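You operate a simulated robot arm through the tools that you are given. There is no shell and no other tool. Be economical: measure what you need, move in short steps, check, and stop when the job is done.

The job below is to be done with a simulated robot arm. You get a single attempt, and the scene is never put back.

## Task
Put one of the tall steel tubes from the top of the green bench on the top of the grey side table. Put the grey-capped tube on the grey cover plate. Open the green chest door, put the silver power supply on the top of the set-up table away on the shelf of the green chest, then shut the door. Open the drawer of the blue table, take the orange pad on the top of the island bench and put it away in the inside of the drawer of the blue table and shut the drawer again. Any order will do. Set down upright: silver power supply.

The check looks at the end state, three seconds after you hand in, the way a careful person would. Anything else that was tipped, shoved, dropped, spilled or broken makes it a failure. Lids that push on must go on centred and level and be pressed home; caps that screw on are set level and turned clockwise until they are tight.

## Robot
A 6-joint arm with a two-finger gripper on a trunk, on a base that drives. Base frame: it is fixed to the floor where the robot stands at the start and does not move with it; the origin is under the middle of the robot, x ahead of it, y to its left, z up; the surface under the hand at the start is at about z = 740. Readings come in mm, degrees, newtons and seconds.
With the tool pointing down near the work surface it reaches from about 120 to 440 mm from the robot's upright axis, wherever it stands. Its first joint turns from -115.0 to 115.0 degrees. Places, roughly: drawer of the blue table [-2900, -900, 700]; green chest door [-1200, -5100, 500]; grey cover plate (16x12x1 cm) [-5900, 100, 900]; grey-capped tube (3x3x11 cm) [-2800, -1300, 900]; inside of the drawer of the blue table [-2900, -900, 600]; orange pad (6x5x4 cm) [-4000, 100, 800]; shelf of the green chest [-1200, -5300, 500]; silver power supply (11x6x8 cm) [-2900, -2500, 800]; tall steel tube [500, -750, 1000]; top of the grey side table [-3000, -2900, 700]. Payload 2.1 kg.
Tool frame: the origin (TCP) lies between the finger pads and is the grasp point; the fingertips stand 20 mm ahead of it; z points along the fingers, y is the line along which they close. Largest opening 100 mm; the body of the gripper starts 63 mm behind the TCP.
Orientation is that of the tool frame in the base frame, as [roll, pitch, yaw] about the fixed x, y, z axes, in that order (R = Rz(yaw) Ry(pitch) Rx(roll)). With the fingers straight down and closing along the base's y, the tool's x points along the base's -x, its y along +y and its z along -z.

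## Interface
- The arm moves only by the tool jog_arm. Its argument "steps" is a list that holds one entry, the list of rows, each a list of 6 numbers: the shift along the tool's x, y, z in mm, then the turn, a rotation vector about the tool's x, y, z in degrees. In form: [[[x, y, z, rx, ry, rz], ...]]. A call has 1 to 12 rows; each row shifts and turns the commanded pose from where the row before left it, along the tool's axes as they then stand. "grip" is the finger opening in mm, from 0 to 100, set as the call begins (left out, the last holds). A row lasts 0.2 s, in which the tool goes at most 50 mm and 8.6 degrees; a call with a longer step from one row to the next is refused whole, and so is a gripper value outside its range. Where a pose cannot be reached the arm comes as near as it can. A force on the tool above 40 N (or 10 N above the force at the start of the call, whichever is more), or a blocked arm, ends the call early, and 0.2 s more pass. The fingers move at their own pace (about 153 mm/s each) and stop on an object; they squeeze with about 23 N. The grip force told is the motor's: it shows also when the fingers shut on nothing. Time passes only in rows, and 0.2 s behind the last, so rows that do not move let the fingers close. The reply holds the time, the measured pose of the TCP, the force on the tool along the base axes, the opening and the grip force, in the units named above and with some noise, with the torque about the TCP (base axes, N m) and any sound that the robot's microphone picked up.
- Cameras (640 x 400 px; columns grow to the right, rows downward): "scene" is now at [21.4, 102.7, 1626.1]; the picture's right is [-0.47, -0.88, 0.00], its down [-0.61, 0.32, -0.73] and it looks along [0.64, -0.34, -0.68] (base axes); focal length 269 px, centre (320, 200). "wrist" rides on the gripper at [70, -19, -99] in the tool frame; the picture's right is [0.26, 0.97, 0.00], its down [-0.75, 0.20, -0.63] and it looks along [-0.61, 0.16, 0.78] (tool axes); focal length 230 px, centre (320, 200). There is no depth. A picture from a camera that has moved, and an enlarged one, comes with that camera's place and axes in the base frame and with its lens. The place of the scene camera against the robot may be out by one fixed shift of up to 18 mm in any direction.
- camera(camera): a new picture of that camera. No time passes.
- lift_body(by): slides the trunk up (or, below 0, down) by that many mm; the arm and the scene camera ride with it, the base frame stays. It gives what a move gives, with no picture.
- roll_base(legs): drives the robot by 1 to 6 legs, each [ahead, turn to the left] in mm and degrees, along the robot's own axes; the way and the turn of a leg run together, so that a leg with both is an arc; at most 1500 mm and 180 degrees a leg. The arm and the cameras ride along, it lands a little off, and it stops where it bumps. It gives what a move gives.
- head_to(pan, tilt): turns the head with the scene camera to pan (to the left, within 155 degrees either way) and tilt (down, from -29 to 69), counted from straight ahead of the robot. It gives what a move gives.
- enlarge(camera, box): a new picture of the part [left, top, right, bottom] of that camera's present view, enlarged. No time passes.
- sign_off(): hands the job in; it is judged then, once.

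Go step by step. Nothing tells you exact positions but the pictures and the camera data: compare them with the known pose of the tool, close in by small moves and look again before you grip or let go. The budget is 186 turns and 148 pictures, counting those below and the enlarged ones. Unless the task says otherwise, let go and move clear before handing in.

The tools are called after "Call:" as name(argument=value, ...) on one line, values as JSON. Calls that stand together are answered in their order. jog_arm: Moves the arm, as the interface text tells. Its arguments: {"type":"object","properties":{"steps":{"type":"array","items":{"type":"array","items":{"type":"array","items":{"type":"number"}}}},"grip":{"type":"number"}},"required":["steps"]} The other tools are called the same way: lift_body (by) slides the trunk up or down; roll_base (legs) drives the base; head_to (pan, tilt) turns the head that bears the scene camera; camera (camera) takes a picture; enlarge (camera, box) takes an enlarged picture of a part of a camera's view; sign_off () hands the job in.

At the start:

```text
time: 0.0
position: [323.7, -111.7, 1257.0]
tool_rot: [-179.9, 0.0, -180.0]
contact_force: [-0.6, -0.4, -0.1]
torque: [-0.01, -0.01, -0.02]
width: 100.1
gripper_force: 0.0
trunk travel left (down, up): [-823.0, 167.0]
robot x, y, heading: [-1.0, 0.1, -0.0]
head pan, tilt: [-27.8, 43.2]
```

scene: 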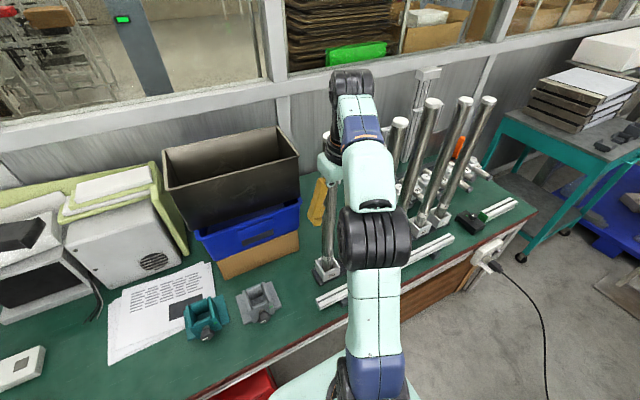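
wrist: 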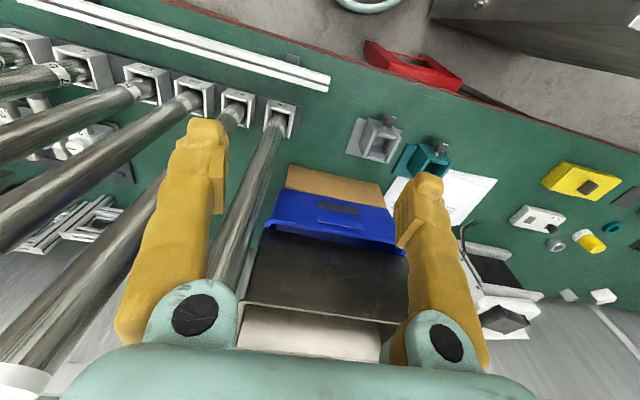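

I see the green bench ahead with the tall tubes to the right in sockets. I'll look toward the tubes and behind, for the layout of the room.

Call:
head_to(pan=-60, tilt=35)

Call:
camera(camera="scene")

Call:
head_to(pan=-150, tilt=15)

Call:
camera(camera="scene")

Call:
head_to(pan=150, tilt=15)

Call:
camera(camera="scene")

```text
time: 1.0
position: [325.0, -109.9, 1256.0]
tool_rot: [179.9, 0.0, 180.0]
contact_force: [-0.3, 0.0, 0.0]
torque: [-0.01, 0.02, -0.04]
width: 100.0
gripper_force: 0.2
trunk travel left (down, up): [-823.0, 167.0]
robot x, y, heading: [-3.8, 3.0, 0.1]
head pan, tilt: [-60.0, 35.0]
```

```text
145 pictures are left
camera scene: at [-7.6, 65.2, 1638.4], right [-0.87, -0.5, 0.0], down [-0.29, 0.5, -0.82], along [0.41, -0.71, -0.57], focal length 269 px, centre (320, 200)
```

scene: 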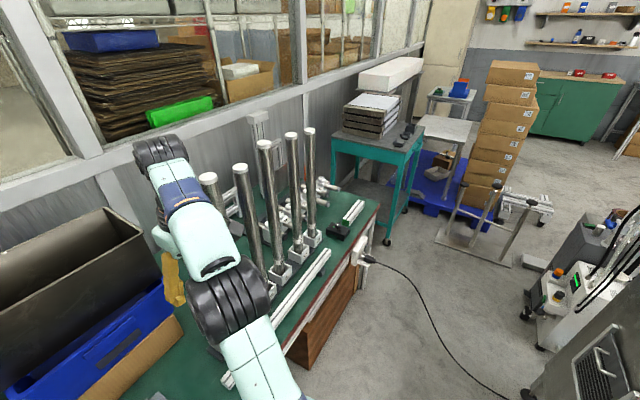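

```text
time: 2.6
position: [322.6, -110.4, 1257.7]
tool_rot: [-180.0, 0.0, 180.0]
contact_force: [-0.4, 0.2, -0.6]
torque: [-0.02, -0.03, 0.0]
width: 100.0
gripper_force: 0.0
trunk travel left (down, up): [-823.0, 167.0]
robot x, y, heading: [-0.4, 1.7, -0.0]
head pan, tilt: [-150.0, 15.0]
```

```text
144 pictures are left
camera scene: at [-132.6, 94.6, 1670.4], right [-0.5, 0.87, 0.0], down [0.22, 0.13, -0.97], along [-0.84, -0.48, -0.26], focal length 269 px, centre (320, 200)
```

scene: 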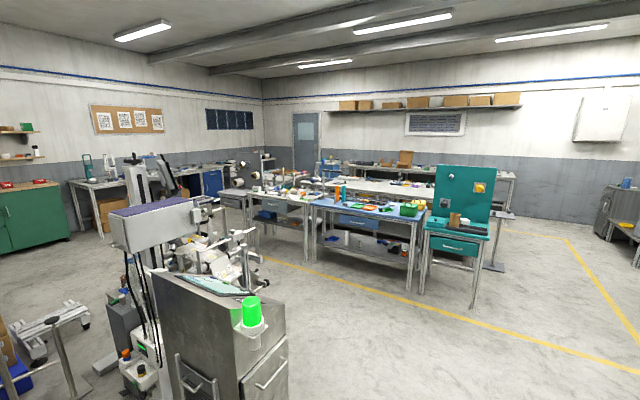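

```text
time: 6.7
position: [322.4, -110.5, 1257.5]
tool_rot: [180.0, 0.0, 179.9]
contact_force: [-0.9, -0.2, -0.1]
torque: [0.01, -0.01, -0.01]
width: 99.7
gripper_force: 0.1
trunk travel left (down, up): [-823.0, 167.0]
robot x, y, heading: [1.8, 0.7, -0.2]
head pan, tilt: [150.0, 15.0]
```

```text
143 pictures are left
camera scene: at [-132.7, 188.1, 1670.4], right [0.5, 0.87, 0.0], down [0.22, -0.13, -0.97], along [-0.84, 0.48, -0.26], focal length 269 px, centre (320, 200)
```

scene: 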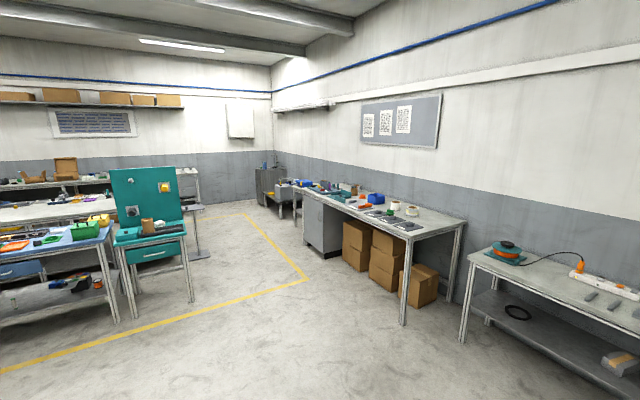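

The tubes stand in sockets along the bench near x≈500, y≈-650..-800. I'll raise the trunk for clearance, drive along the bench, face it, and look closely.

Call:
lift_body(by=160)

Call:
roll_base(legs=[[0, -90], [750, 0], [0, 90]])

Call:
head_to(pan=-10, tilt=50)

Call:
camera(camera="scene")

Call:
camera(camera="wrist")

```text
time: 8.5
position: [323.1, -110.8, 1416.6]
tool_rot: [-179.9, 0.0, 180.0]
contact_force: [-0.1, -0.5, 0.6]
torque: [0.0, -0.02, 0.04]
width: 100.3
gripper_force: 0.0
trunk travel left (down, up): [-983.0, 7.0]
robot x, y, heading: [-1.5, 1.1, 0.4]
head pan, tilt: [150.0, 15.0]
```

```text
time: 20.3
position: [341.5, -856.8, 1415.9]
tool_rot: [-180.0, -0.1, -177.8]
contact_force: [0.7, 0.7, -0.4]
torque: [-0.05, 0.0, 0.0]
width: 100.3
gripper_force: 0.0
trunk travel left (down, up): [-983.0, 7.0]
robot x, y, heading: [17.3, -760.9, 2.6]
head pan, tilt: [150.0, 15.0]
```

```text
time: 22.8
position: [341.1, -855.6, 1416.7]
tool_rot: [180.0, 0.0, -177.8]
contact_force: [-0.3, 0.0, 0.2]
torque: [-0.02, -0.03, 0.01]
width: 100.3
gripper_force: 0.2
trunk travel left (down, up): [-983.0, 7.0]
robot x, y, heading: [10.6, -759.7, 2.4]
head pan, tilt: [-10.0, 50.0]
```

```text
142 pictures are left
camera scene: at [33.0, -629.5, 1776.6], right [-0.14, -0.99, 0.0], down [-0.76, 0.1, -0.64], along [0.64, -0.09, -0.77], focal length 269 px, centre (320, 200)
```

scene: 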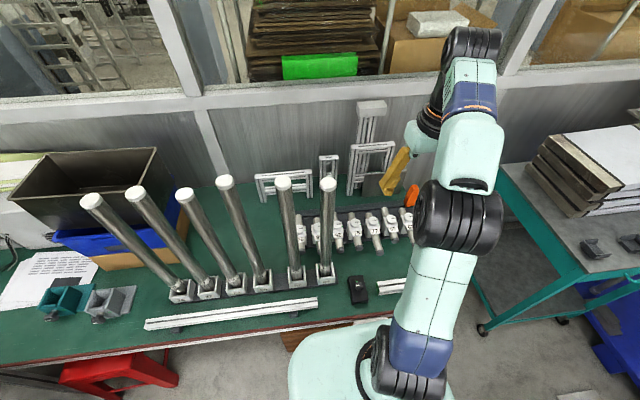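

```text
141 pictures are left
camera wrist: at [272.8, -875.8, 1515.3], right [-0.29, 0.96, 0.0], down [0.74, 0.23, 0.63], along [0.6, 0.19, -0.78], focal length 230 px, centre (320, 200)
```

wrist: 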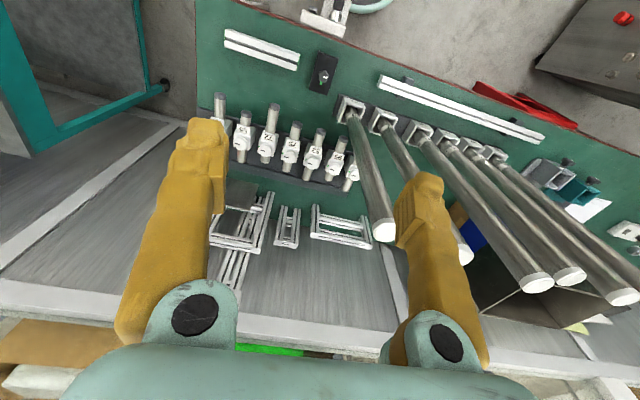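

The nearest tube is at about (487,-710) with its top near z 1280 and the neighbour ~115 mm away. I'll nudge the base ahead to bring it within reach and zoom on the socket.

Call:
roll_base(legs=[[70, 0]])

Call:
enlarge(camera="scene", box=[220, 160, 420, 310])

Call:
camera(camera="wrist")

```text
time: 23.8
position: [407.2, -853.1, 1421.1]
tool_rot: [-180.0, 0.4, -178.0]
contact_force: [1.2, 0.2, 0.7]
torque: [-0.03, 0.21, 0.02]
width: 100.0
gripper_force: 0.0
trunk travel left (down, up): [-983.0, 7.0]
robot x, y, heading: [79.5, -754.3, 2.0]
head pan, tilt: [-10.0, 50.0]
```

```text
2.67 times, centred on (320, 235) of scene
camera zoom: at [118.1, -625.9, 1776.9], right [-0.14, -0.99, 0.0], down [-0.77, 0.1, -0.64], along [0.63, -0.09, -0.77], focal length 718 px, centre (320, 107)
```

zoom: 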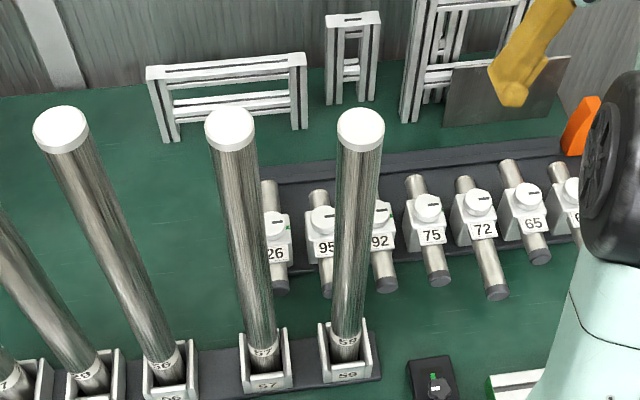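

```text
139 pictures are left
camera wrist: at [338.1, -873.5, 1519.3], right [-0.29, 0.96, 0.0], down [0.74, 0.23, 0.63], along [0.61, 0.18, -0.77], focal length 230 px, centre (320, 200)
```

wrist: 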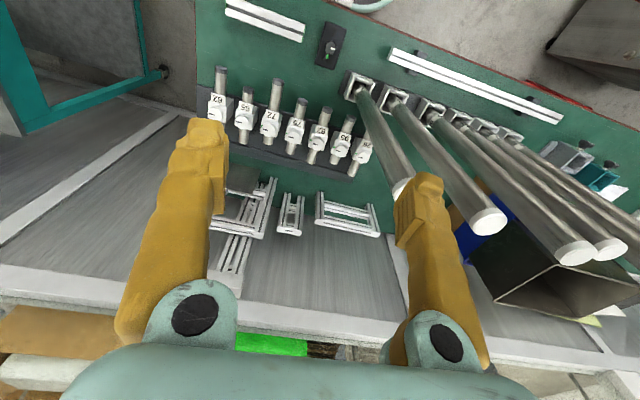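

Tube "59" is the end one with a free side. I move over it with the fingers at 70 mm opening, staying above.

Call:
jog_arm(steps=[[[-21.5, 34.75, 0, 0, 0, 0], [-21.5, 34.75, 0, 0, 0, 0], [-21.5, 34.75, 0, 0, 0, 0], [-21.5, 34.75, 0, 0, 0, 0], [0, 0, 0, 0, 0, 0]]], grip=80)

Call:
camera(camera="wrist")

```text
time: 25.0
position: [451.3, -713.8, 1412.2]
tool_rot: [-180.0, 1.1, -178.0]
contact_force: [-0.2, 0.1, -0.1]
torque: [0.0, -0.03, 0.0]
width: 79.8
gripper_force: 0.1
out of reach, approached as far as the arm can: row 3, 4
trunk travel left (down, up): [-983.0, 7.0]
robot x, y, heading: [81.3, -753.1, 2.3]
head pan, tilt: [-10.0, 50.0]
```

```text
138 pictures are left
camera wrist: at [380.9, -732.3, 1508.7], right [-0.29, 0.96, -0.01], down [0.73, 0.23, 0.64], along [0.62, 0.18, -0.77], focal length 230 px, centre (320, 200)
```

wrist: 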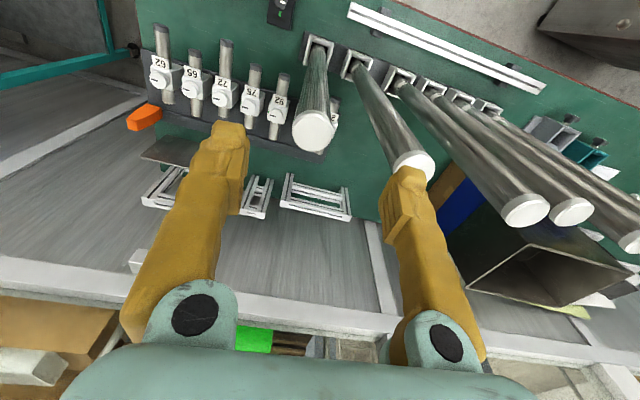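

The tube is about 26 mm further ahead, just beyond reach, so I roll the base ahead a little and look again.

Call:
roll_base(legs=[[45, 0]])

Call:
jog_arm(steps=[[[0, 0, 0, 0, 0, 0], [0, 0, 0, 0, 0, 0]]])

Call:
camera(camera="wrist")

```text
time: 25.9
position: [493.5, -712.0, 1413.2]
tool_rot: [180.0, 1.1, -177.7]
contact_force: [0.2, 0.2, -0.6]
torque: [0.03, -0.06, 0.02]
width: 80.1
gripper_force: 0.0
trunk travel left (down, up): [-983.0, 7.0]
robot x, y, heading: [127.6, -753.3, 2.2]
head pan, tilt: [-10.0, 50.0]
```

```text
time: 26.5
position: [500.4, -710.9, 1412.2]
tool_rot: [-179.9, 0.9, -177.8]
contact_force: [-0.2, -1.0, 0.4]
torque: [-0.02, 0.0, 0.04]
width: 80.0
gripper_force: 0.0
trunk travel left (down, up): [-983.0, 7.0]
robot x, y, heading: [128.0, -752.9, 2.3]
head pan, tilt: [-10.0, 50.0]
```

```text
137 pictures are left
camera wrist: at [429.4, -730.6, 1509.1], right [-0.3, 0.96, -0.01], down [0.73, 0.23, 0.64], along [0.61, 0.19, -0.77], focal length 230 px, centre (320, 200)
```

wrist: 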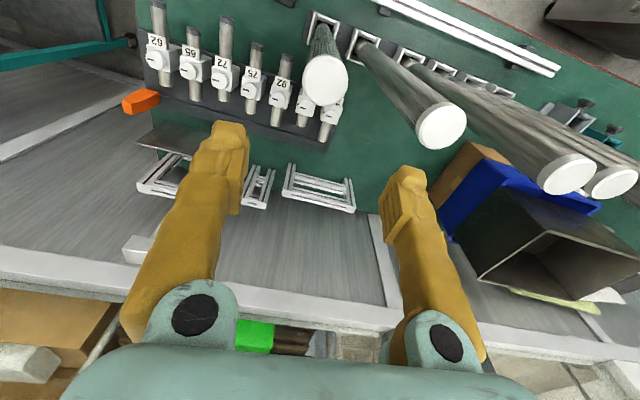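

The tube top is at about (473,-712). I pull the tool back ~28 mm and check.

Call:
jog_arm(steps=[[[14, -1, 0, 0, 0, 0], [14, -1, 0, 0, 0, 0], [0, 0, 0, 0, 0, 0]]])

Call:
camera(camera="wrist")

```text
time: 27.3
position: [472.8, -714.6, 1410.7]
tool_rot: [-179.9, 0.9, -177.8]
contact_force: [-0.5, -0.4, -0.1]
torque: [-0.01, 0.04, 0.02]
width: 80.0
gripper_force: 0.0
trunk travel left (down, up): [-983.0, 7.0]
robot x, y, heading: [130.0, -756.6, 2.4]
head pan, tilt: [-10.0, 50.0]
```

```text
136 pictures are left
camera wrist: at [401.6, -734.4, 1508.9], right [-0.3, 0.96, -0.01], down [0.73, 0.23, 0.64], along [0.61, 0.19, -0.77], focal length 230 px, centre (320, 200)
```

wrist: 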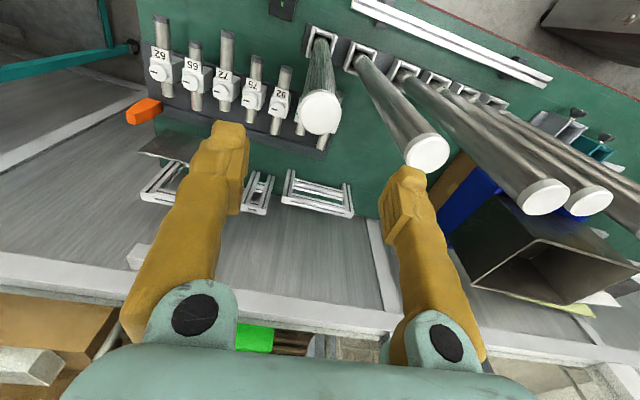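

The tube top triangulates to (474.5,-711.5,1285). I correct 3 mm, level the tool, and lower the trunk 160 mm so the fingers straddle the tube.

Call:
jog_arm(steps=[[[0, 3, 0, 0, 0.9, 0], [0, 0, 0, 0, 0, 0]]])

Call:
lift_body(by=-80)

Call:
camera(camera="wrist")

```text
time: 27.9
position: [471.2, -711.2, 1411.0]
tool_rot: [-179.9, 0.0, -177.9]
contact_force: [0.1, -0.8, -0.4]
torque: [0.05, -0.01, 0.02]
width: 79.8
gripper_force: 0.0
trunk travel left (down, up): [-983.0, 7.0]
robot x, y, heading: [127.3, -753.8, 2.3]
head pan, tilt: [-10.0, 50.0]
```

```text
time: 29.0
position: [472.6, -711.1, 1330.9]
tool_rot: [-179.9, -0.1, -177.8]
contact_force: [0.4, -0.1, 0.2]
torque: [0.01, 0.01, 0.0]
width: 79.7
gripper_force: 0.2
trunk travel left (down, up): [-903.0, 87.0]
robot x, y, heading: [129.8, -752.7, 2.4]
head pan, tilt: [-10.0, 50.0]
```

```text
135 pictures are left
camera wrist: at [403.3, -730.8, 1429.9], right [-0.3, 0.96, 0.0], down [0.74, 0.23, 0.63], along [0.6, 0.19, -0.78], focal length 230 px, centre (320, 200)
```

wrist: 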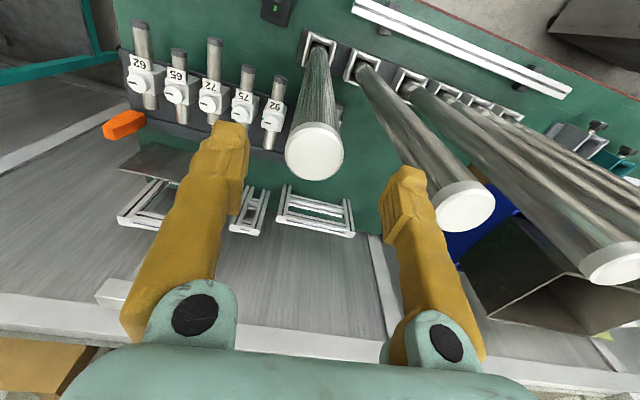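

Aligned within a few mm. Lowering the rest and closing on the tube.

Call:
lift_body(by=-80)

Call:
jog_arm(steps=[[[-2, 0, 0, 0, 0, 0], [0, 0, 0, 0, 0, 0], [0, 0, 0, 0, 0, 0]]], grip=0)

Call:
lift_body(by=20)

Call:
camera(camera="wrist")

```text
time: 30.2
position: [472.8, -710.7, 1250.8]
tool_rot: [-179.8, 0.1, -177.8]
contact_force: [0.1, -0.8, 0.6]
torque: [-0.01, 0.0, 0.02]
width: 79.8
gripper_force: 0.1
trunk travel left (down, up): [-823.0, 167.0]
robot x, y, heading: [124.9, -753.7, 2.4]
head pan, tilt: [-10.0, 50.0]
```

```text
time: 31.0
position: [473.5, -710.7, 1250.5]
tool_rot: [-179.9, 0.0, -177.8]
contact_force: [-0.8, 0.2, 2.0]
torque: [0.09, 0.29, 0.0]
width: 38.5
gripper_force: 22.9
trunk travel left (down, up): [-823.0, 167.0]
robot x, y, heading: [127.9, -755.9, 2.2]
head pan, tilt: [-10.0, 50.0]
```

```text
time: 31.7
position: [474.0, -711.8, 1270.4]
tool_rot: [-179.9, -0.1, -177.8]
contact_force: [-0.3, -0.4, -5.4]
torque: [0.03, 0.02, -0.02]
width: 38.7
gripper_force: 22.9
trunk travel left (down, up): [-843.0, 147.0]
robot x, y, heading: [130.1, -752.9, 2.3]
head pan, tilt: [-10.0, 50.0]
```

```text
134 pictures are left
camera wrist: at [406.1, -730.8, 1369.9], right [-0.3, 0.96, 0.0], down [0.74, 0.23, 0.63], along [0.6, 0.19, -0.78], focal length 230 px, centre (320, 200)
```

wrist: 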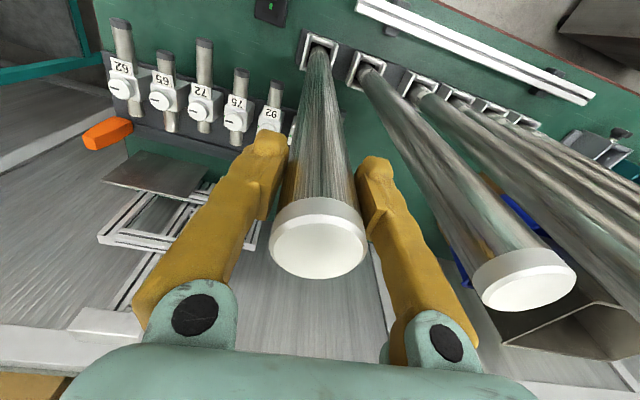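

The tube is out and held (≈0.55 kg). I lift it clear of the socket, back off the bench, and survey for a way to the side table.

Call:
lift_body(by=140)

Call:
roll_base(legs=[[-400, 0]])

Call:
head_to(pan=-110, tilt=25)

Call:
camera(camera="scene")

Call:
head_to(pan=-155, tilt=25)

Call:
camera(camera="scene")

Call:
camera(camera="wrist")

```text
time: 33.3
position: [474.9, -710.8, 1410.7]
tool_rot: [-179.9, 0.1, -177.9]
contact_force: [0.3, 0.3, -5.6]
torque: [0.01, 0.0, 0.01]
width: 38.7
gripper_force: 22.9
trunk travel left (down, up): [-983.0, 7.0]
robot x, y, heading: [129.5, -750.4, 2.2]
head pan, tilt: [-10.0, 50.0]
```

```text
time: 35.8
position: [87.1, -727.0, 1410.7]
tool_rot: [-179.9, -0.2, -177.6]
contact_force: [0.7, -0.4, -6.8]
torque: [0.03, 0.0, -0.01]
width: 38.7
gripper_force: 23.3
trunk travel left (down, up): [-983.0, 7.0]
robot x, y, heading: [-261.3, -770.2, 2.5]
head pan, tilt: [-10.0, 50.0]
```

```text
time: 37.5
position: [85.1, -725.5, 1410.8]
tool_rot: [-179.9, 0.0, -177.6]
contact_force: [-0.5, -0.3, -5.7]
torque: [-0.02, 0.04, 0.0]
width: 38.6
gripper_force: 23.7
trunk travel left (down, up): [-983.0, 7.0]
robot x, y, heading: [-260.7, -769.1, 2.3]
head pan, tilt: [-110.0, 25.0]
```

```text
133 pictures are left
camera scene: at [-345.8, -718.7, 1814.2], right [-0.95, 0.3, 0.0], down [0.13, 0.4, -0.91], along [-0.27, -0.86, -0.42], focal length 269 px, centre (320, 200)
```

scene: 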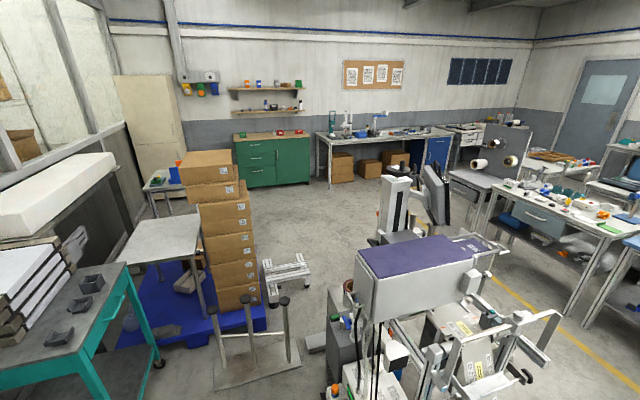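

```text
time: 38.7
position: [86.1, -726.2, 1411.3]
tool_rot: [-179.9, 0.1, -177.7]
contact_force: [0.2, -0.4, -5.6]
torque: [-0.01, 0.03, -0.03]
width: 38.6
gripper_force: 23.2
trunk travel left (down, up): [-983.0, 7.0]
robot x, y, heading: [-260.3, -769.2, 2.4]
head pan, tilt: [-154.7, 25.0]
```

```text
132 pictures are left
camera scene: at [-399.7, -673.8, 1814.2], right [-0.47, 0.88, 0.0], down [0.37, 0.2, -0.91], along [-0.8, -0.42, -0.42], focal length 269 px, centre (320, 200)
```

scene: 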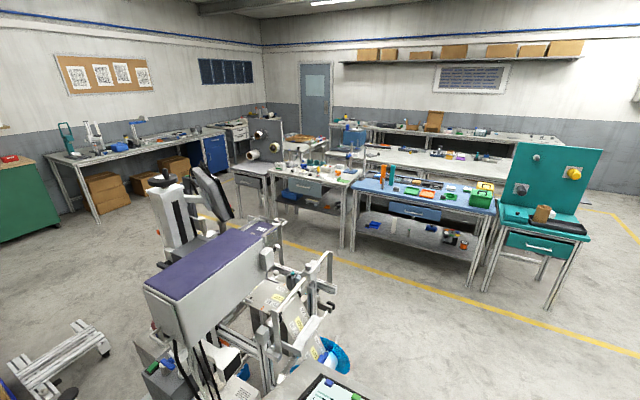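

```text
131 pictures are left
camera wrist: at [16.6, -746.0, 1509.7], right [-0.3, 0.95, 0.0], down [0.74, 0.23, 0.63], along [0.6, 0.19, -0.78], focal length 230 px, centre (320, 200)
```

wrist: 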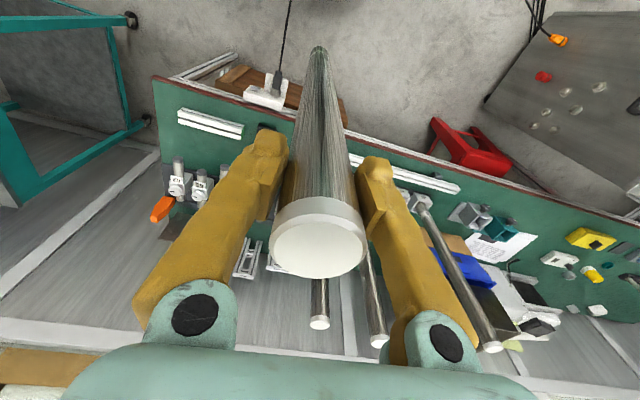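

The machine/cabinet to my back-right is close; aisle runs along x≈-2300 in front of the tables. I look down toward the cabinet to plan a safe route.

Call:
head_to(pan=-155, tilt=55)

Call:
camera(camera="scene")

Call:
head_to(pan=145, tilt=40)

Call:
camera(camera="scene")

```text
time: 39.6
position: [85.2, -726.4, 1410.3]
tool_rot: [-179.9, 0.0, -177.6]
contact_force: [-0.6, -0.2, -4.7]
torque: [0.01, 0.03, 0.0]
width: 38.4
gripper_force: 22.3
trunk travel left (down, up): [-983.0, 7.0]
robot x, y, heading: [-261.7, -766.2, 2.9]
head pan, tilt: [-154.7, 55.0]
```

```text
130 pictures are left
camera scene: at [-382.0, -664.3, 1770.3], right [-0.47, 0.89, 0.0], down [0.72, 0.38, -0.57], along [-0.51, -0.27, -0.82], focal length 269 px, centre (320, 200)
```

scene: 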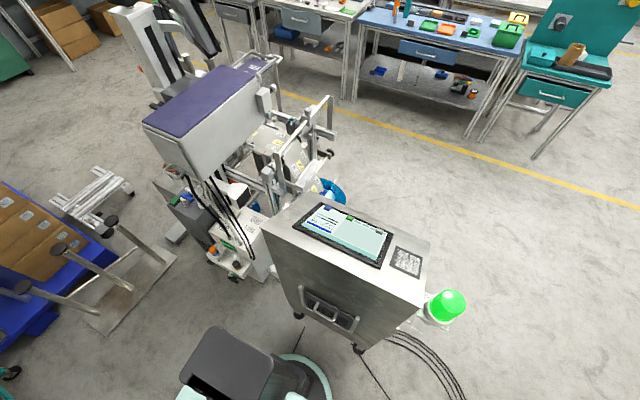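

```text
time: 43.7
position: [85.2, -725.3, 1411.3]
tool_rot: [-179.9, 0.0, -177.6]
contact_force: [0.1, 0.2, -5.5]
torque: [0.01, 0.03, 0.02]
width: 38.8
gripper_force: 23.3
trunk travel left (down, up): [-983.0, 7.0]
robot x, y, heading: [-259.2, -772.0, 2.4]
head pan, tilt: [145.0, 40.0]
```

```text
129 pictures are left
camera scene: at [-389.9, -585.0, 1790.9], right [0.54, 0.84, 0.0], down [0.54, -0.35, -0.77], along [-0.65, 0.41, -0.64], focal length 269 px, centre (320, 200)
```

scene: 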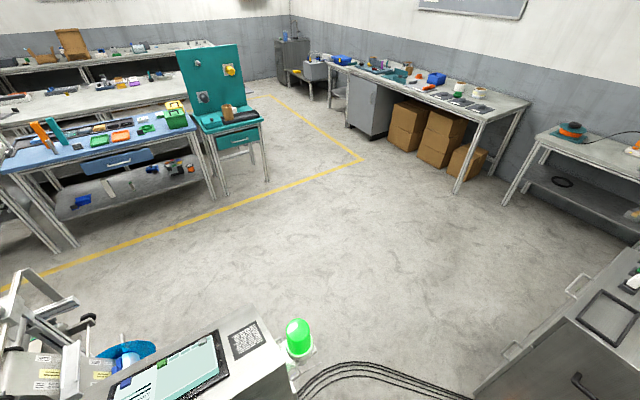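

The cabinet's front face is at x≈-660 (y -950..-550, lamp to -480) and another cabinet is near (-300,+150). I look there to judge the gap.

Call:
head_to(pan=110, tilt=55)

Call:
camera(camera="scene")

```text
time: 44.7
position: [85.1, -725.6, 1411.1]
tool_rot: [-180.0, 0.0, -177.6]
contact_force: [-1.0, -0.5, -6.1]
torque: [-0.03, 0.0, -0.02]
width: 38.7
gripper_force: 22.5
trunk travel left (down, up): [-983.0, 7.0]
robot x, y, heading: [-262.1, -772.6, 2.5]
head pan, tilt: [110.0, 55.0]
```

```text
128 pictures are left
camera scene: at [-345.9, -564.4, 1770.2], right [0.92, 0.38, 0.0], down [0.31, -0.76, -0.57], along [-0.22, 0.53, -0.82], focal length 269 px, centre (320, 200)
```

scene: 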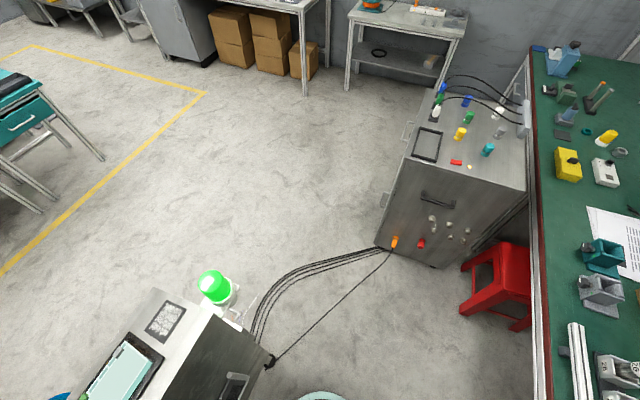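

The gap between cabinets is ~800 mm wide. I drive north, round the lamp, and west to the aisle.

Call:
roll_base(legs=[[0, 87.5], [650, 0], [0, 60], [400, 0], [0, 30], [1500, 0]])

Call:
head_to(pan=20, tilt=30)

Call:
camera(camera="scene")

```text
time: 65.2
position: [-2441.3, 64.5, 1411.2]
tool_rot: [-179.9, 0.0, -0.4]
contact_force: [1.3, -0.5, -5.1]
torque: [0.03, 0.0, 0.01]
width: 38.4
gripper_force: 22.8
trunk travel left (down, up): [-983.0, 7.0]
robot x, y, heading: [-2093.2, 86.8, 179.8]
head pan, tilt: [110.0, 55.0]
```

```text
time: 66.9
position: [-2441.9, 64.8, 1410.9]
tool_rot: [-179.9, 0.0, -0.3]
contact_force: [0.5, 0.0, -4.7]
torque: [-0.01, -0.04, -0.03]
width: 38.4
gripper_force: 22.7
trunk travel left (down, up): [-983.0, 7.0]
robot x, y, heading: [-2090.5, 91.3, 179.8]
head pan, tilt: [20.0, 30.0]
```

```text
127 pictures are left
camera scene: at [-2113.2, -77.7, 1806.1], right [-0.34, 0.94, 0.0], down [0.47, 0.17, -0.87], along [-0.81, -0.29, -0.5], focal length 269 px, centre (320, 200)
```

scene: 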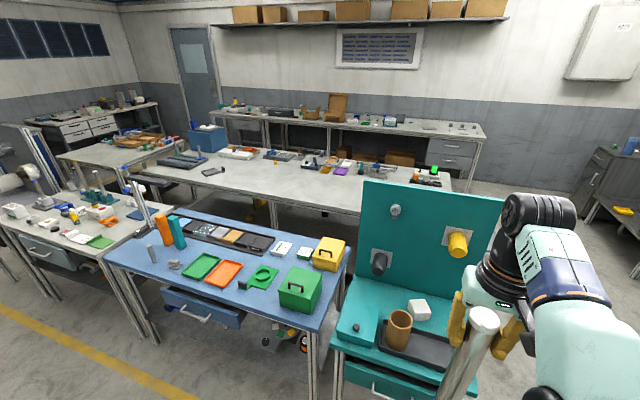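

Clear view of the tables. I turn south and drive down the aisle to the side table.

Call:
roll_base(legs=[[80, 0], [0, 90], [1400, 0], [1300, 0]])

Call:
head_to(pan=-60, tilt=35)

Call:
camera(camera="scene")

```text
time: 68.4
position: [-2490.6, 56.4, 1426.7]
tool_rot: [179.9, 3.0, 1.2]
contact_force: [0.7, 0.3, -5.3]
torque: [0.0, -0.13, -0.01]
width: 38.4
gripper_force: 23.1
trunk travel left (down, up): [-983.0, 7.0]
robot x, y, heading: [-2175.3, 88.5, -178.9]
head pan, tilt: [20.0, 30.0]
stopped in leg 2: the robot was blocked; the commanded pose is now the measured one
```

```text
time: 70.0
position: [-2500.4, 56.5, 1426.0]
tool_rot: [179.8, 2.6, 1.2]
contact_force: [0.0, 0.2, -5.8]
torque: [0.02, -0.15, 0.01]
width: 38.5
gripper_force: 23.3
trunk travel left (down, up): [-983.0, 7.0]
robot x, y, heading: [-2174.4, 91.2, -178.9]
head pan, tilt: [-60.0, 35.0]
```

```text
126 pictures are left
camera scene: at [-2152.7, 30.1, 1798.4], right [0.86, 0.52, 0.0], down [0.3, -0.49, -0.82], along [-0.42, 0.7, -0.57], focal length 269 px, centre (320, 200)
```

scene: 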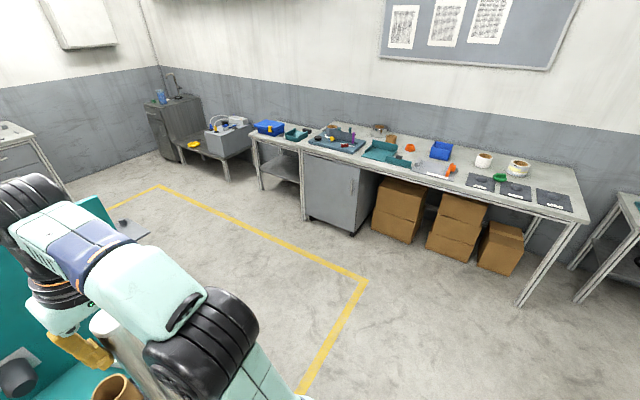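

The turn was blocked – the tube reached over the teal bench and touched something. I look before moving back.

Call:
head_to(pan=0, tilt=50)

Call:
camera(camera="scene")

Call:
camera(camera="wrist")

```text
time: 71.3
position: [-2499.4, 56.9, 1425.3]
tool_rot: [179.9, 2.7, 1.2]
contact_force: [-0.4, -0.5, -5.6]
torque: [0.01, -0.15, 0.01]
width: 38.4
gripper_force: 22.9
trunk travel left (down, up): [-983.0, 7.0]
robot x, y, heading: [-2176.0, 94.6, -178.7]
head pan, tilt: [0.0, 50.0]
```

```text
125 pictures are left
camera scene: at [-2182.6, -46.4, 1776.6], right [-0.02, 1.0, 0.0], down [0.77, 0.01, -0.64], along [-0.64, -0.01, -0.77], focal length 269 px, centre (320, 200)
```

scene: 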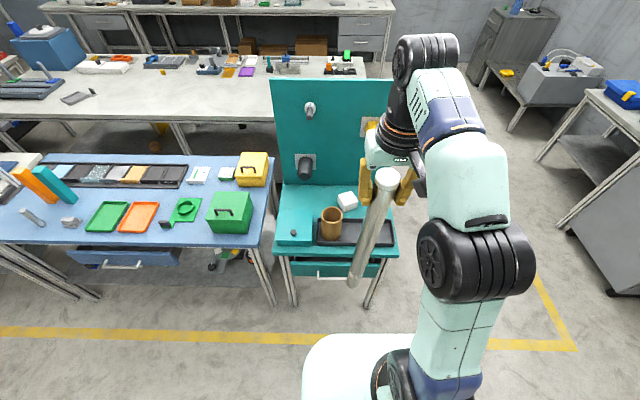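

```text
124 pictures are left
camera wrist: at [-2424.6, 77.7, 1520.9], right [0.28, -0.96, -0.01], down [-0.72, -0.21, 0.66], along [-0.64, -0.18, -0.75], focal length 230 px, centre (320, 200)
```

wrist: 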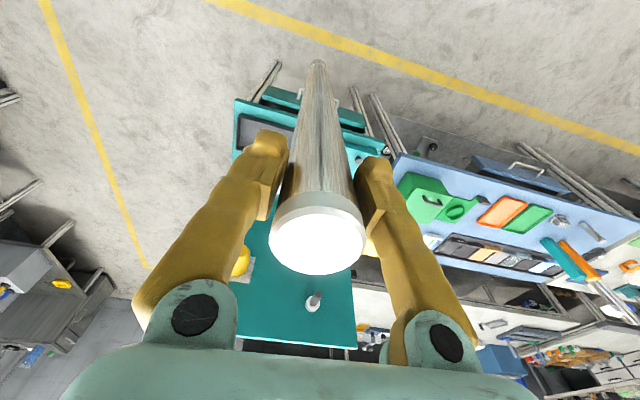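

Nothing looks displaced. I back straight off, re-level the tool, then turn south and continue.

Call:
roll_base(legs=[[-200, 0]])

Call:
jog_arm(steps=[[[0, 0, 0, 0, 2.7, 0], [0, 0, 0, 0, 0, 0]]])

Call:
roll_base(legs=[[0, 90], [1400, 0], [1300, 0]])

Call:
head_to(pan=-60, tilt=35)

Call:
camera(camera="scene")

```text
time: 72.9
position: [-2302.3, 59.5, 1423.9]
tool_rot: [179.9, 2.5, 1.4]
contact_force: [0.2, -1.0, -5.3]
torque: [0.0, -0.12, -0.01]
width: 38.5
gripper_force: 23.2
trunk travel left (down, up): [-983.0, 7.0]
robot x, y, heading: [-1974.1, 95.6, -179.0]
head pan, tilt: [0.0, 50.0]
```

```text
time: 73.5
position: [-2299.6, 59.3, 1426.0]
tool_rot: [179.8, -0.1, 1.5]
contact_force: [0.6, 0.2, -5.3]
torque: [0.02, -0.07, 0.02]
width: 38.7
gripper_force: 22.7
trunk travel left (down, up): [-983.0, 7.0]
robot x, y, heading: [-1976.3, 95.6, -178.6]
head pan, tilt: [0.0, 50.0]
```

```text
time: 87.7
position: [-1831.9, -2300.4, 1423.9]
tool_rot: [180.0, -0.2, 98.2]
contact_force: [0.0, -0.7, -6.0]
torque: [0.07, 0.03, -0.01]
width: 38.6
gripper_force: 23.4
trunk travel left (down, up): [-983.0, 7.0]
robot x, y, heading: [-1919.6, -1980.0, -76.4]
head pan, tilt: [0.0, 50.0]
stopped in leg 3: the robot was blocked; the commanded pose is now the measured one
```

```text
time: 89.0
position: [-1834.7, -2297.1, 1424.5]
tool_rot: [179.9, 0.0, 98.0]
contact_force: [-1.4, 0.3, -5.4]
torque: [0.05, 0.03, -0.01]
width: 38.6
gripper_force: 22.7
trunk travel left (down, up): [-983.0, 7.0]
robot x, y, heading: [-1918.2, -1978.3, -76.4]
head pan, tilt: [-60.0, 35.0]
```

```text
123 pictures are left
camera scene: at [-1850.2, -1950.5, 1798.4], right [-0.69, 0.72, 0.0], down [0.41, 0.4, -0.82], along [-0.59, -0.56, -0.57], focal length 269 px, centre (320, 200)
```

scene: 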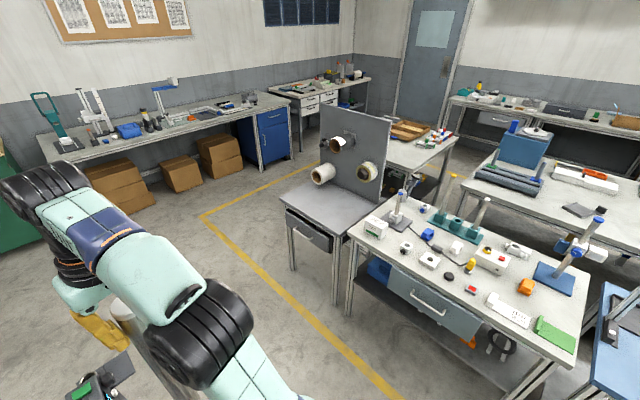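

Blocked again, by the machine on my left. I look before backing out.

Call:
head_to(pan=20, tilt=55)

Call:
camera(camera="scene")

Call:
camera(camera="wrist")

```text
time: 90.6
position: [-1836.3, -2296.3, 1425.8]
tool_rot: [179.9, 0.0, 98.0]
contact_force: [0.3, -0.6, -4.9]
torque: [0.05, 0.04, 0.01]
width: 38.5
gripper_force: 23.1
trunk travel left (down, up): [-983.0, 7.0]
robot x, y, heading: [-1920.5, -1979.1, -76.3]
head pan, tilt: [20.0, 55.0]
```

```text
122 pictures are left
camera scene: at [-1747.2, -1949.0, 1770.1], right [-0.83, -0.55, 0.0], down [-0.45, 0.68, -0.57], along [0.32, -0.48, -0.82], focal length 269 px, centre (320, 200)
```

scene: 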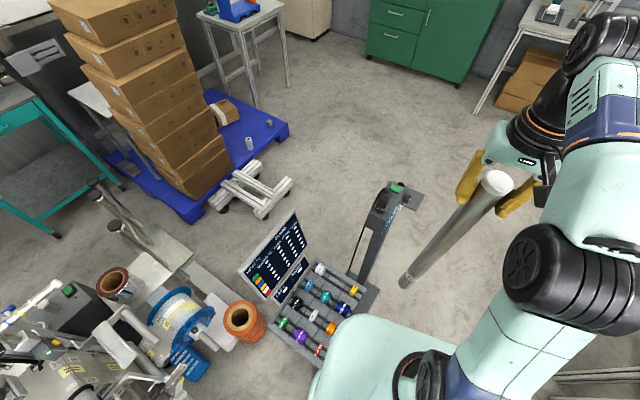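

```text
121 pictures are left
camera wrist: at [-1863.3, -2229.3, 1524.3], right [0.92, 0.39, 0.0], down [0.3, -0.72, 0.63], along [0.25, -0.58, -0.78], focal length 230 px, centre (320, 200)
```

wrist: 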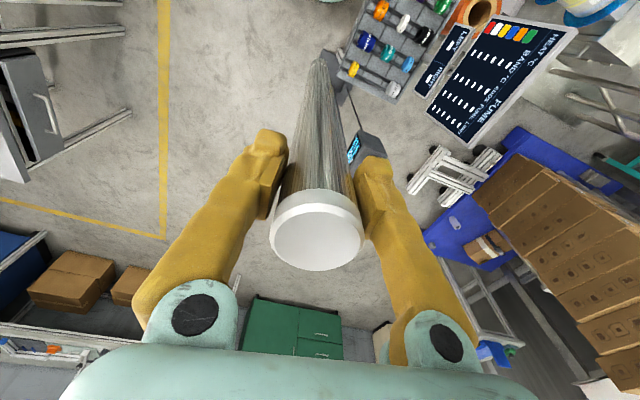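

The base just touched a static spool rack. I back up, angle away from it to the west, and approach the side table facing it.

Call:
roll_base(legs=[[-220, 0], [0, -50], [480, 0], [0, 17], [600, 0]])

Call:
head_to(pan=-50, tilt=45)

Call:
camera(camera="scene")

```text
time: 100.9
position: [-2552.3, -3033.8, 1425.5]
tool_rot: [179.9, 0.0, 65.5]
contact_force: [0.9, 0.0, -5.7]
torque: [0.05, -0.03, 0.02]
width: 38.5
gripper_force: 22.8
trunk travel left (down, up): [-983.0, 7.0]
robot x, y, heading: [-2449.3, -2724.3, -108.7]
head pan, tilt: [20.0, 55.0]
```

```text
time: 102.3
position: [-2550.7, -3036.5, 1426.1]
tool_rot: [179.8, 0.0, 65.6]
contact_force: [0.0, -0.4, -6.3]
torque: [0.08, -0.02, 0.03]
width: 38.4
gripper_force: 23.1
trunk travel left (down, up): [-983.0, 7.0]
robot x, y, heading: [-2450.2, -2728.7, -109.2]
head pan, tilt: [-50.0, 45.0]
```

```text
120 pictures are left
camera scene: at [-2366.0, -2743.2, 1783.5], right [-0.36, 0.93, 0.0], down [0.66, 0.25, -0.71], along [-0.66, -0.25, -0.71], focal length 269 px, centre (320, 200)
```

scene: 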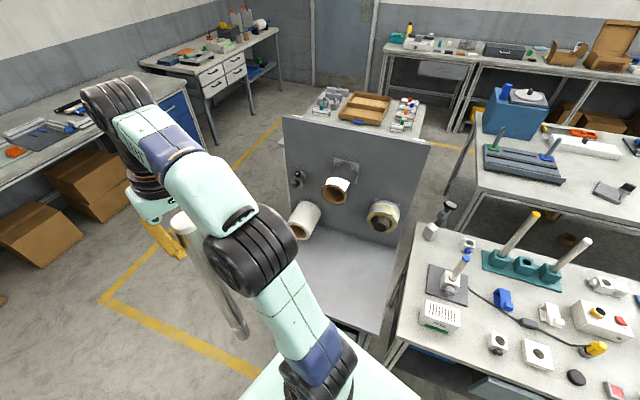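

The side table top spans roughly x -2780..-3180, y -2670..-3060, with spools at the back. I reposition to face it squarely, aiming to stand the tube at about (-2880,-2870).

Call:
roll_base(legs=[[0, -7], [158, 0], [0, -64]])

Call:
head_to(pan=25, tilt=55)

Call:
camera(camera="scene")

Call:
camera(camera="wrist")

```text
time: 107.1
position: [-2844.5, -2868.3, 1425.8]
tool_rot: [179.8, 0.0, -6.2]
contact_force: [-0.4, -0.7, -5.6]
torque: [-0.04, -0.08, 0.01]
width: 38.6
gripper_force: 23.4
trunk travel left (down, up): [-983.0, 7.0]
robot x, y, heading: [-2519.8, -2863.9, 179.4]
head pan, tilt: [-50.0, 45.0]
```

```text
time: 108.6
position: [-2846.2, -2867.6, 1425.4]
tool_rot: [179.9, -0.1, -6.3]
contact_force: [0.5, 0.1, -5.0]
torque: [-0.01, -0.06, -0.01]
width: 38.3
gripper_force: 23.3
trunk travel left (down, up): [-983.0, 7.0]
robot x, y, heading: [-2517.0, -2867.2, 179.4]
head pan, tilt: [25.0, 55.0]
```

```text
119 pictures are left
camera scene: at [-2519.0, -3035.3, 1770.1], right [-0.41, 0.91, 0.0], down [0.75, 0.34, -0.57], along [-0.52, -0.24, -0.82], focal length 269 px, centre (320, 200)
```

scene: 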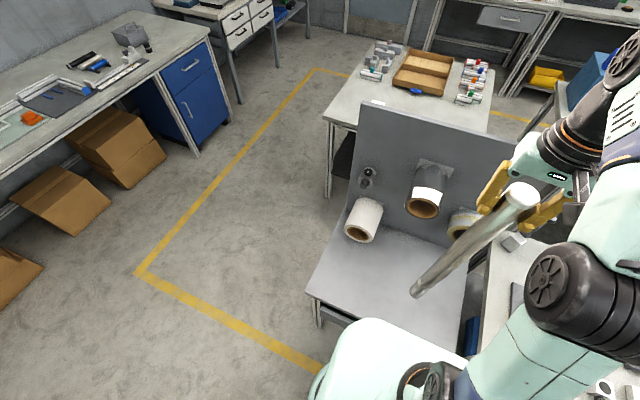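

```text
118 pictures are left
camera wrist: at [-2773.6, -2855.2, 1524.3], right [0.15, -0.99, 0.0], down [-0.77, -0.12, 0.63], along [-0.62, -0.1, -0.78], focal length 230 px, centre (320, 200)
```

wrist: 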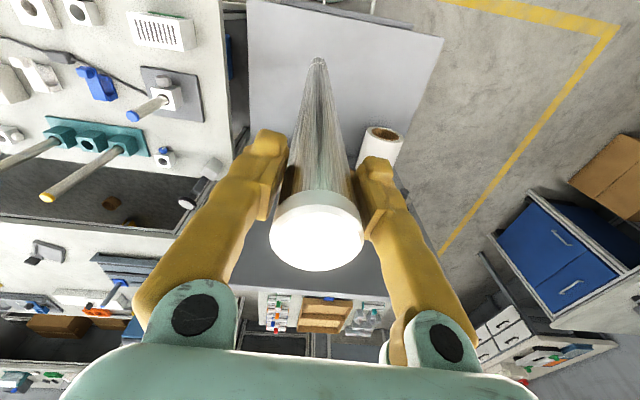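

The tube hangs over the table, ~75 mm from the front edge. I move it ~35 mm deeper and lower the trunk part way.

Call:
jog_arm(steps=[[[-18, 10, 0, 0, 0, 0], [-18, 10, 0, 0, 0, 0], [0, 0, 0, 0, 0, 0]]])

Call:
lift_body(by=-180)

Call:
camera(camera="scene")

Call:
camera(camera="wrist")

```text
time: 109.4
position: [-2877.6, -2883.3, 1419.9]
tool_rot: [179.9, 0.0, -6.3]
contact_force: [1.0, 0.4, -5.4]
torque: [0.03, -0.07, 0.01]
width: 38.6
gripper_force: 23.5
out of reach, approached as far as the arm can: row 2
trunk travel left (down, up): [-983.0, 7.0]
robot x, y, heading: [-2519.8, -2866.3, 179.4]
head pan, tilt: [25.0, 55.0]
```

```text
time: 111.4
position: [-2875.3, -2884.0, 1241.1]
tool_rot: [179.8, 0.3, -6.2]
contact_force: [-0.4, 0.2, 22.5]
torque: [-0.02, 0.11, 0.01]
width: 39.0
gripper_force: 22.7
trunk travel left (down, up): [-803.0, 187.0]
robot x, y, heading: [-2520.8, -2864.6, 179.4]
head pan, tilt: [25.0, 55.0]
```

```text
117 pictures are left
camera scene: at [-2514.2, -3035.2, 1590.5], right [-0.41, 0.91, 0.0], down [0.74, 0.34, -0.58], along [-0.52, -0.24, -0.82], focal length 269 px, centre (320, 200)
```

scene: 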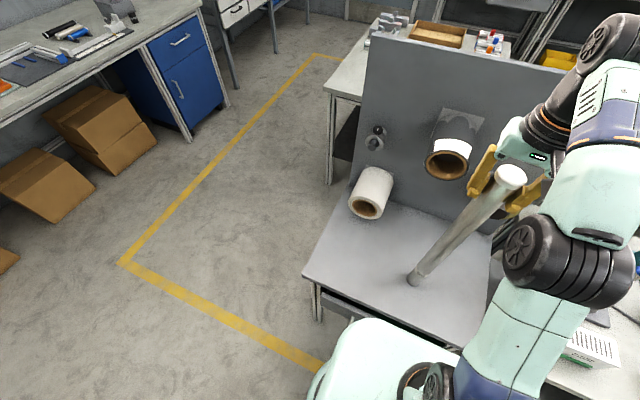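

```text
116 pictures are left
camera wrist: at [-2802.5, -2871.3, 1339.3], right [0.15, -0.99, 0.0], down [-0.76, -0.12, 0.63], along [-0.63, -0.1, -0.77], focal length 230 px, centre (320, 200)
```

wrist: 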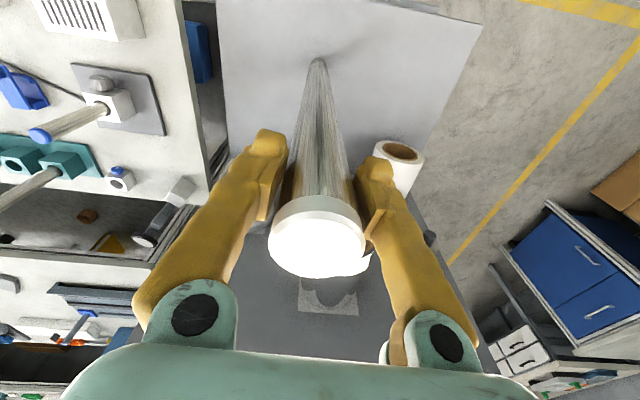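

The tube stands on the table already (22 N push). I relieve 1–2 mm, then open gently.

Call:
lift_body(by=1.5)

Call:
jog_arm(steps=[[[0, 0, 0, 0, 0, 0], [0, 0, 0, 0, 0, 0]]])

```text
time: 111.9
position: [-2876.0, -2883.6, 1241.1]
tool_rot: [179.9, 0.1, -6.2]
contact_force: [-0.2, -0.9, 8.6]
torque: [-0.02, 0.51, 0.02]
width: 38.7
gripper_force: 23.1
trunk travel left (down, up): [-804.0, 186.0]
robot x, y, heading: [-2518.5, -2866.5, 179.2]
head pan, tilt: [25.0, 55.0]
```

```text
time: 112.5
position: [-2876.1, -2883.9, 1240.8]
tool_rot: [179.9, -0.1, -6.2]
contact_force: [-0.3, 0.0, 4.7]
torque: [0.01, -0.04, 0.0]
width: 38.5
gripper_force: 23.2
trunk travel left (down, up): [-804.0, 186.0]
robot x, y, heading: [-2518.7, -2866.2, 179.0]
head pan, tilt: [25.0, 55.0]
```

Light load now; I open the fingers and lift clear.

Call:
jog_arm(steps=[[[0, 0, 0, 0, 0, 0], [0, 0, 0, 0, 0, 0], [0, 0, 0, 0, 0, 0]]], grip=80)

Call:
camera(camera="wrist")

```text
time: 113.3
position: [-2877.4, -2883.4, 1239.8]
tool_rot: [179.9, 0.1, -6.2]
contact_force: [-0.8, -0.3, -0.2]
torque: [0.0, 0.02, -0.03]
width: 79.9
gripper_force: 0.1
trunk travel left (down, up): [-804.0, 186.0]
robot x, y, heading: [-2516.7, -2865.8, 179.3]
head pan, tilt: [25.0, 55.0]
```

```text
115 pictures are left
camera wrist: at [-2805.8, -2871.5, 1339.3], right [0.15, -0.99, 0.0], down [-0.77, -0.12, 0.63], along [-0.62, -0.1, -0.78], focal length 230 px, centre (320, 200)
```

wrist: 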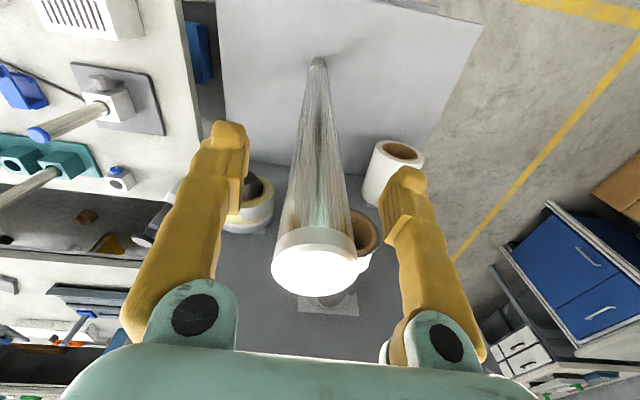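

The tube stands free. I raise the trunk well clear and move over to the set-up table for the power supply.

Call:
lift_body(by=180)

Call:
roll_base(legs=[[-250, 0], [0, -90], [385, 0], [0, 90], [150, 0]])

Call:
head_to(pan=15, tilt=50)

Call:
camera(camera="scene")

Call:
camera(camera="wrist")

```text
time: 115.3
position: [-2878.0, -2884.3, 1421.5]
tool_rot: [179.9, 0.0, -6.2]
contact_force: [0.5, -1.0, -0.2]
torque: [-0.01, 0.02, 0.02]
width: 80.0
gripper_force: 0.1
trunk travel left (down, up): [-984.0, 6.0]
robot x, y, heading: [-2516.7, -2867.9, 179.4]
head pan, tilt: [25.0, 55.0]
```

```text
time: 127.8
position: [-2768.5, -2502.8, 1424.2]
tool_rot: [179.9, 0.6, -5.8]
contact_force: [0.7, 0.4, 0.7]
torque: [0.04, 0.09, -0.01]
width: 80.0
gripper_force: 0.0
trunk travel left (down, up): [-984.0, 6.0]
robot x, y, heading: [-2417.2, -2480.2, 179.6]
head pan, tilt: [25.0, 55.0]
```

```text
time: 128.5
position: [-2777.3, -2502.9, 1421.4]
tool_rot: [179.8, 0.2, -5.9]
contact_force: [1.4, -0.3, 0.5]
torque: [0.0, 0.06, 0.0]
width: 80.0
gripper_force: 0.2
trunk travel left (down, up): [-984.0, 6.0]
robot x, y, heading: [-2419.8, -2481.8, 179.8]
head pan, tilt: [15.0, 50.0]
```

```text
114 pictures are left
camera scene: at [-2423.9, -2641.4, 1778.2], right [-0.25, 0.97, 0.0], down [0.74, 0.19, -0.64], along [-0.62, -0.16, -0.76], focal length 269 px, centre (320, 200)
```

scene: 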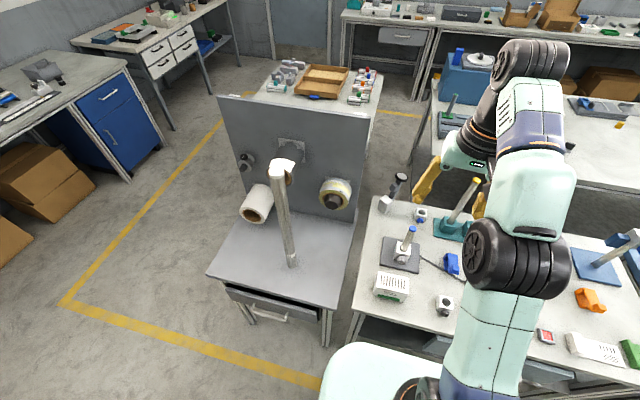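

```text
113 pictures are left
camera wrist: at [-2703.6, -2489.5, 1520.4], right [0.16, -0.99, 0.0], down [-0.76, -0.12, 0.63], along [-0.63, -0.1, -0.77], focal length 230 px, centre (320, 200)
```

wrist: 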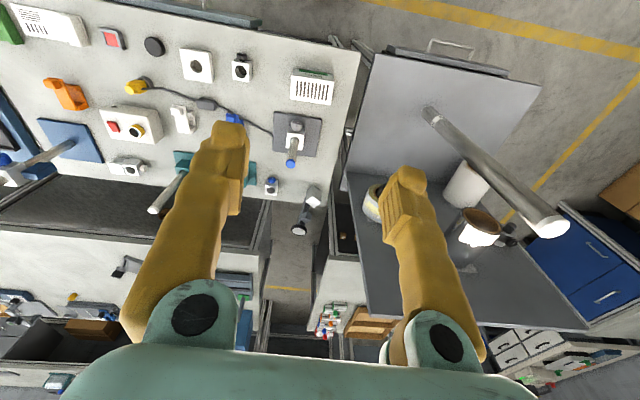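

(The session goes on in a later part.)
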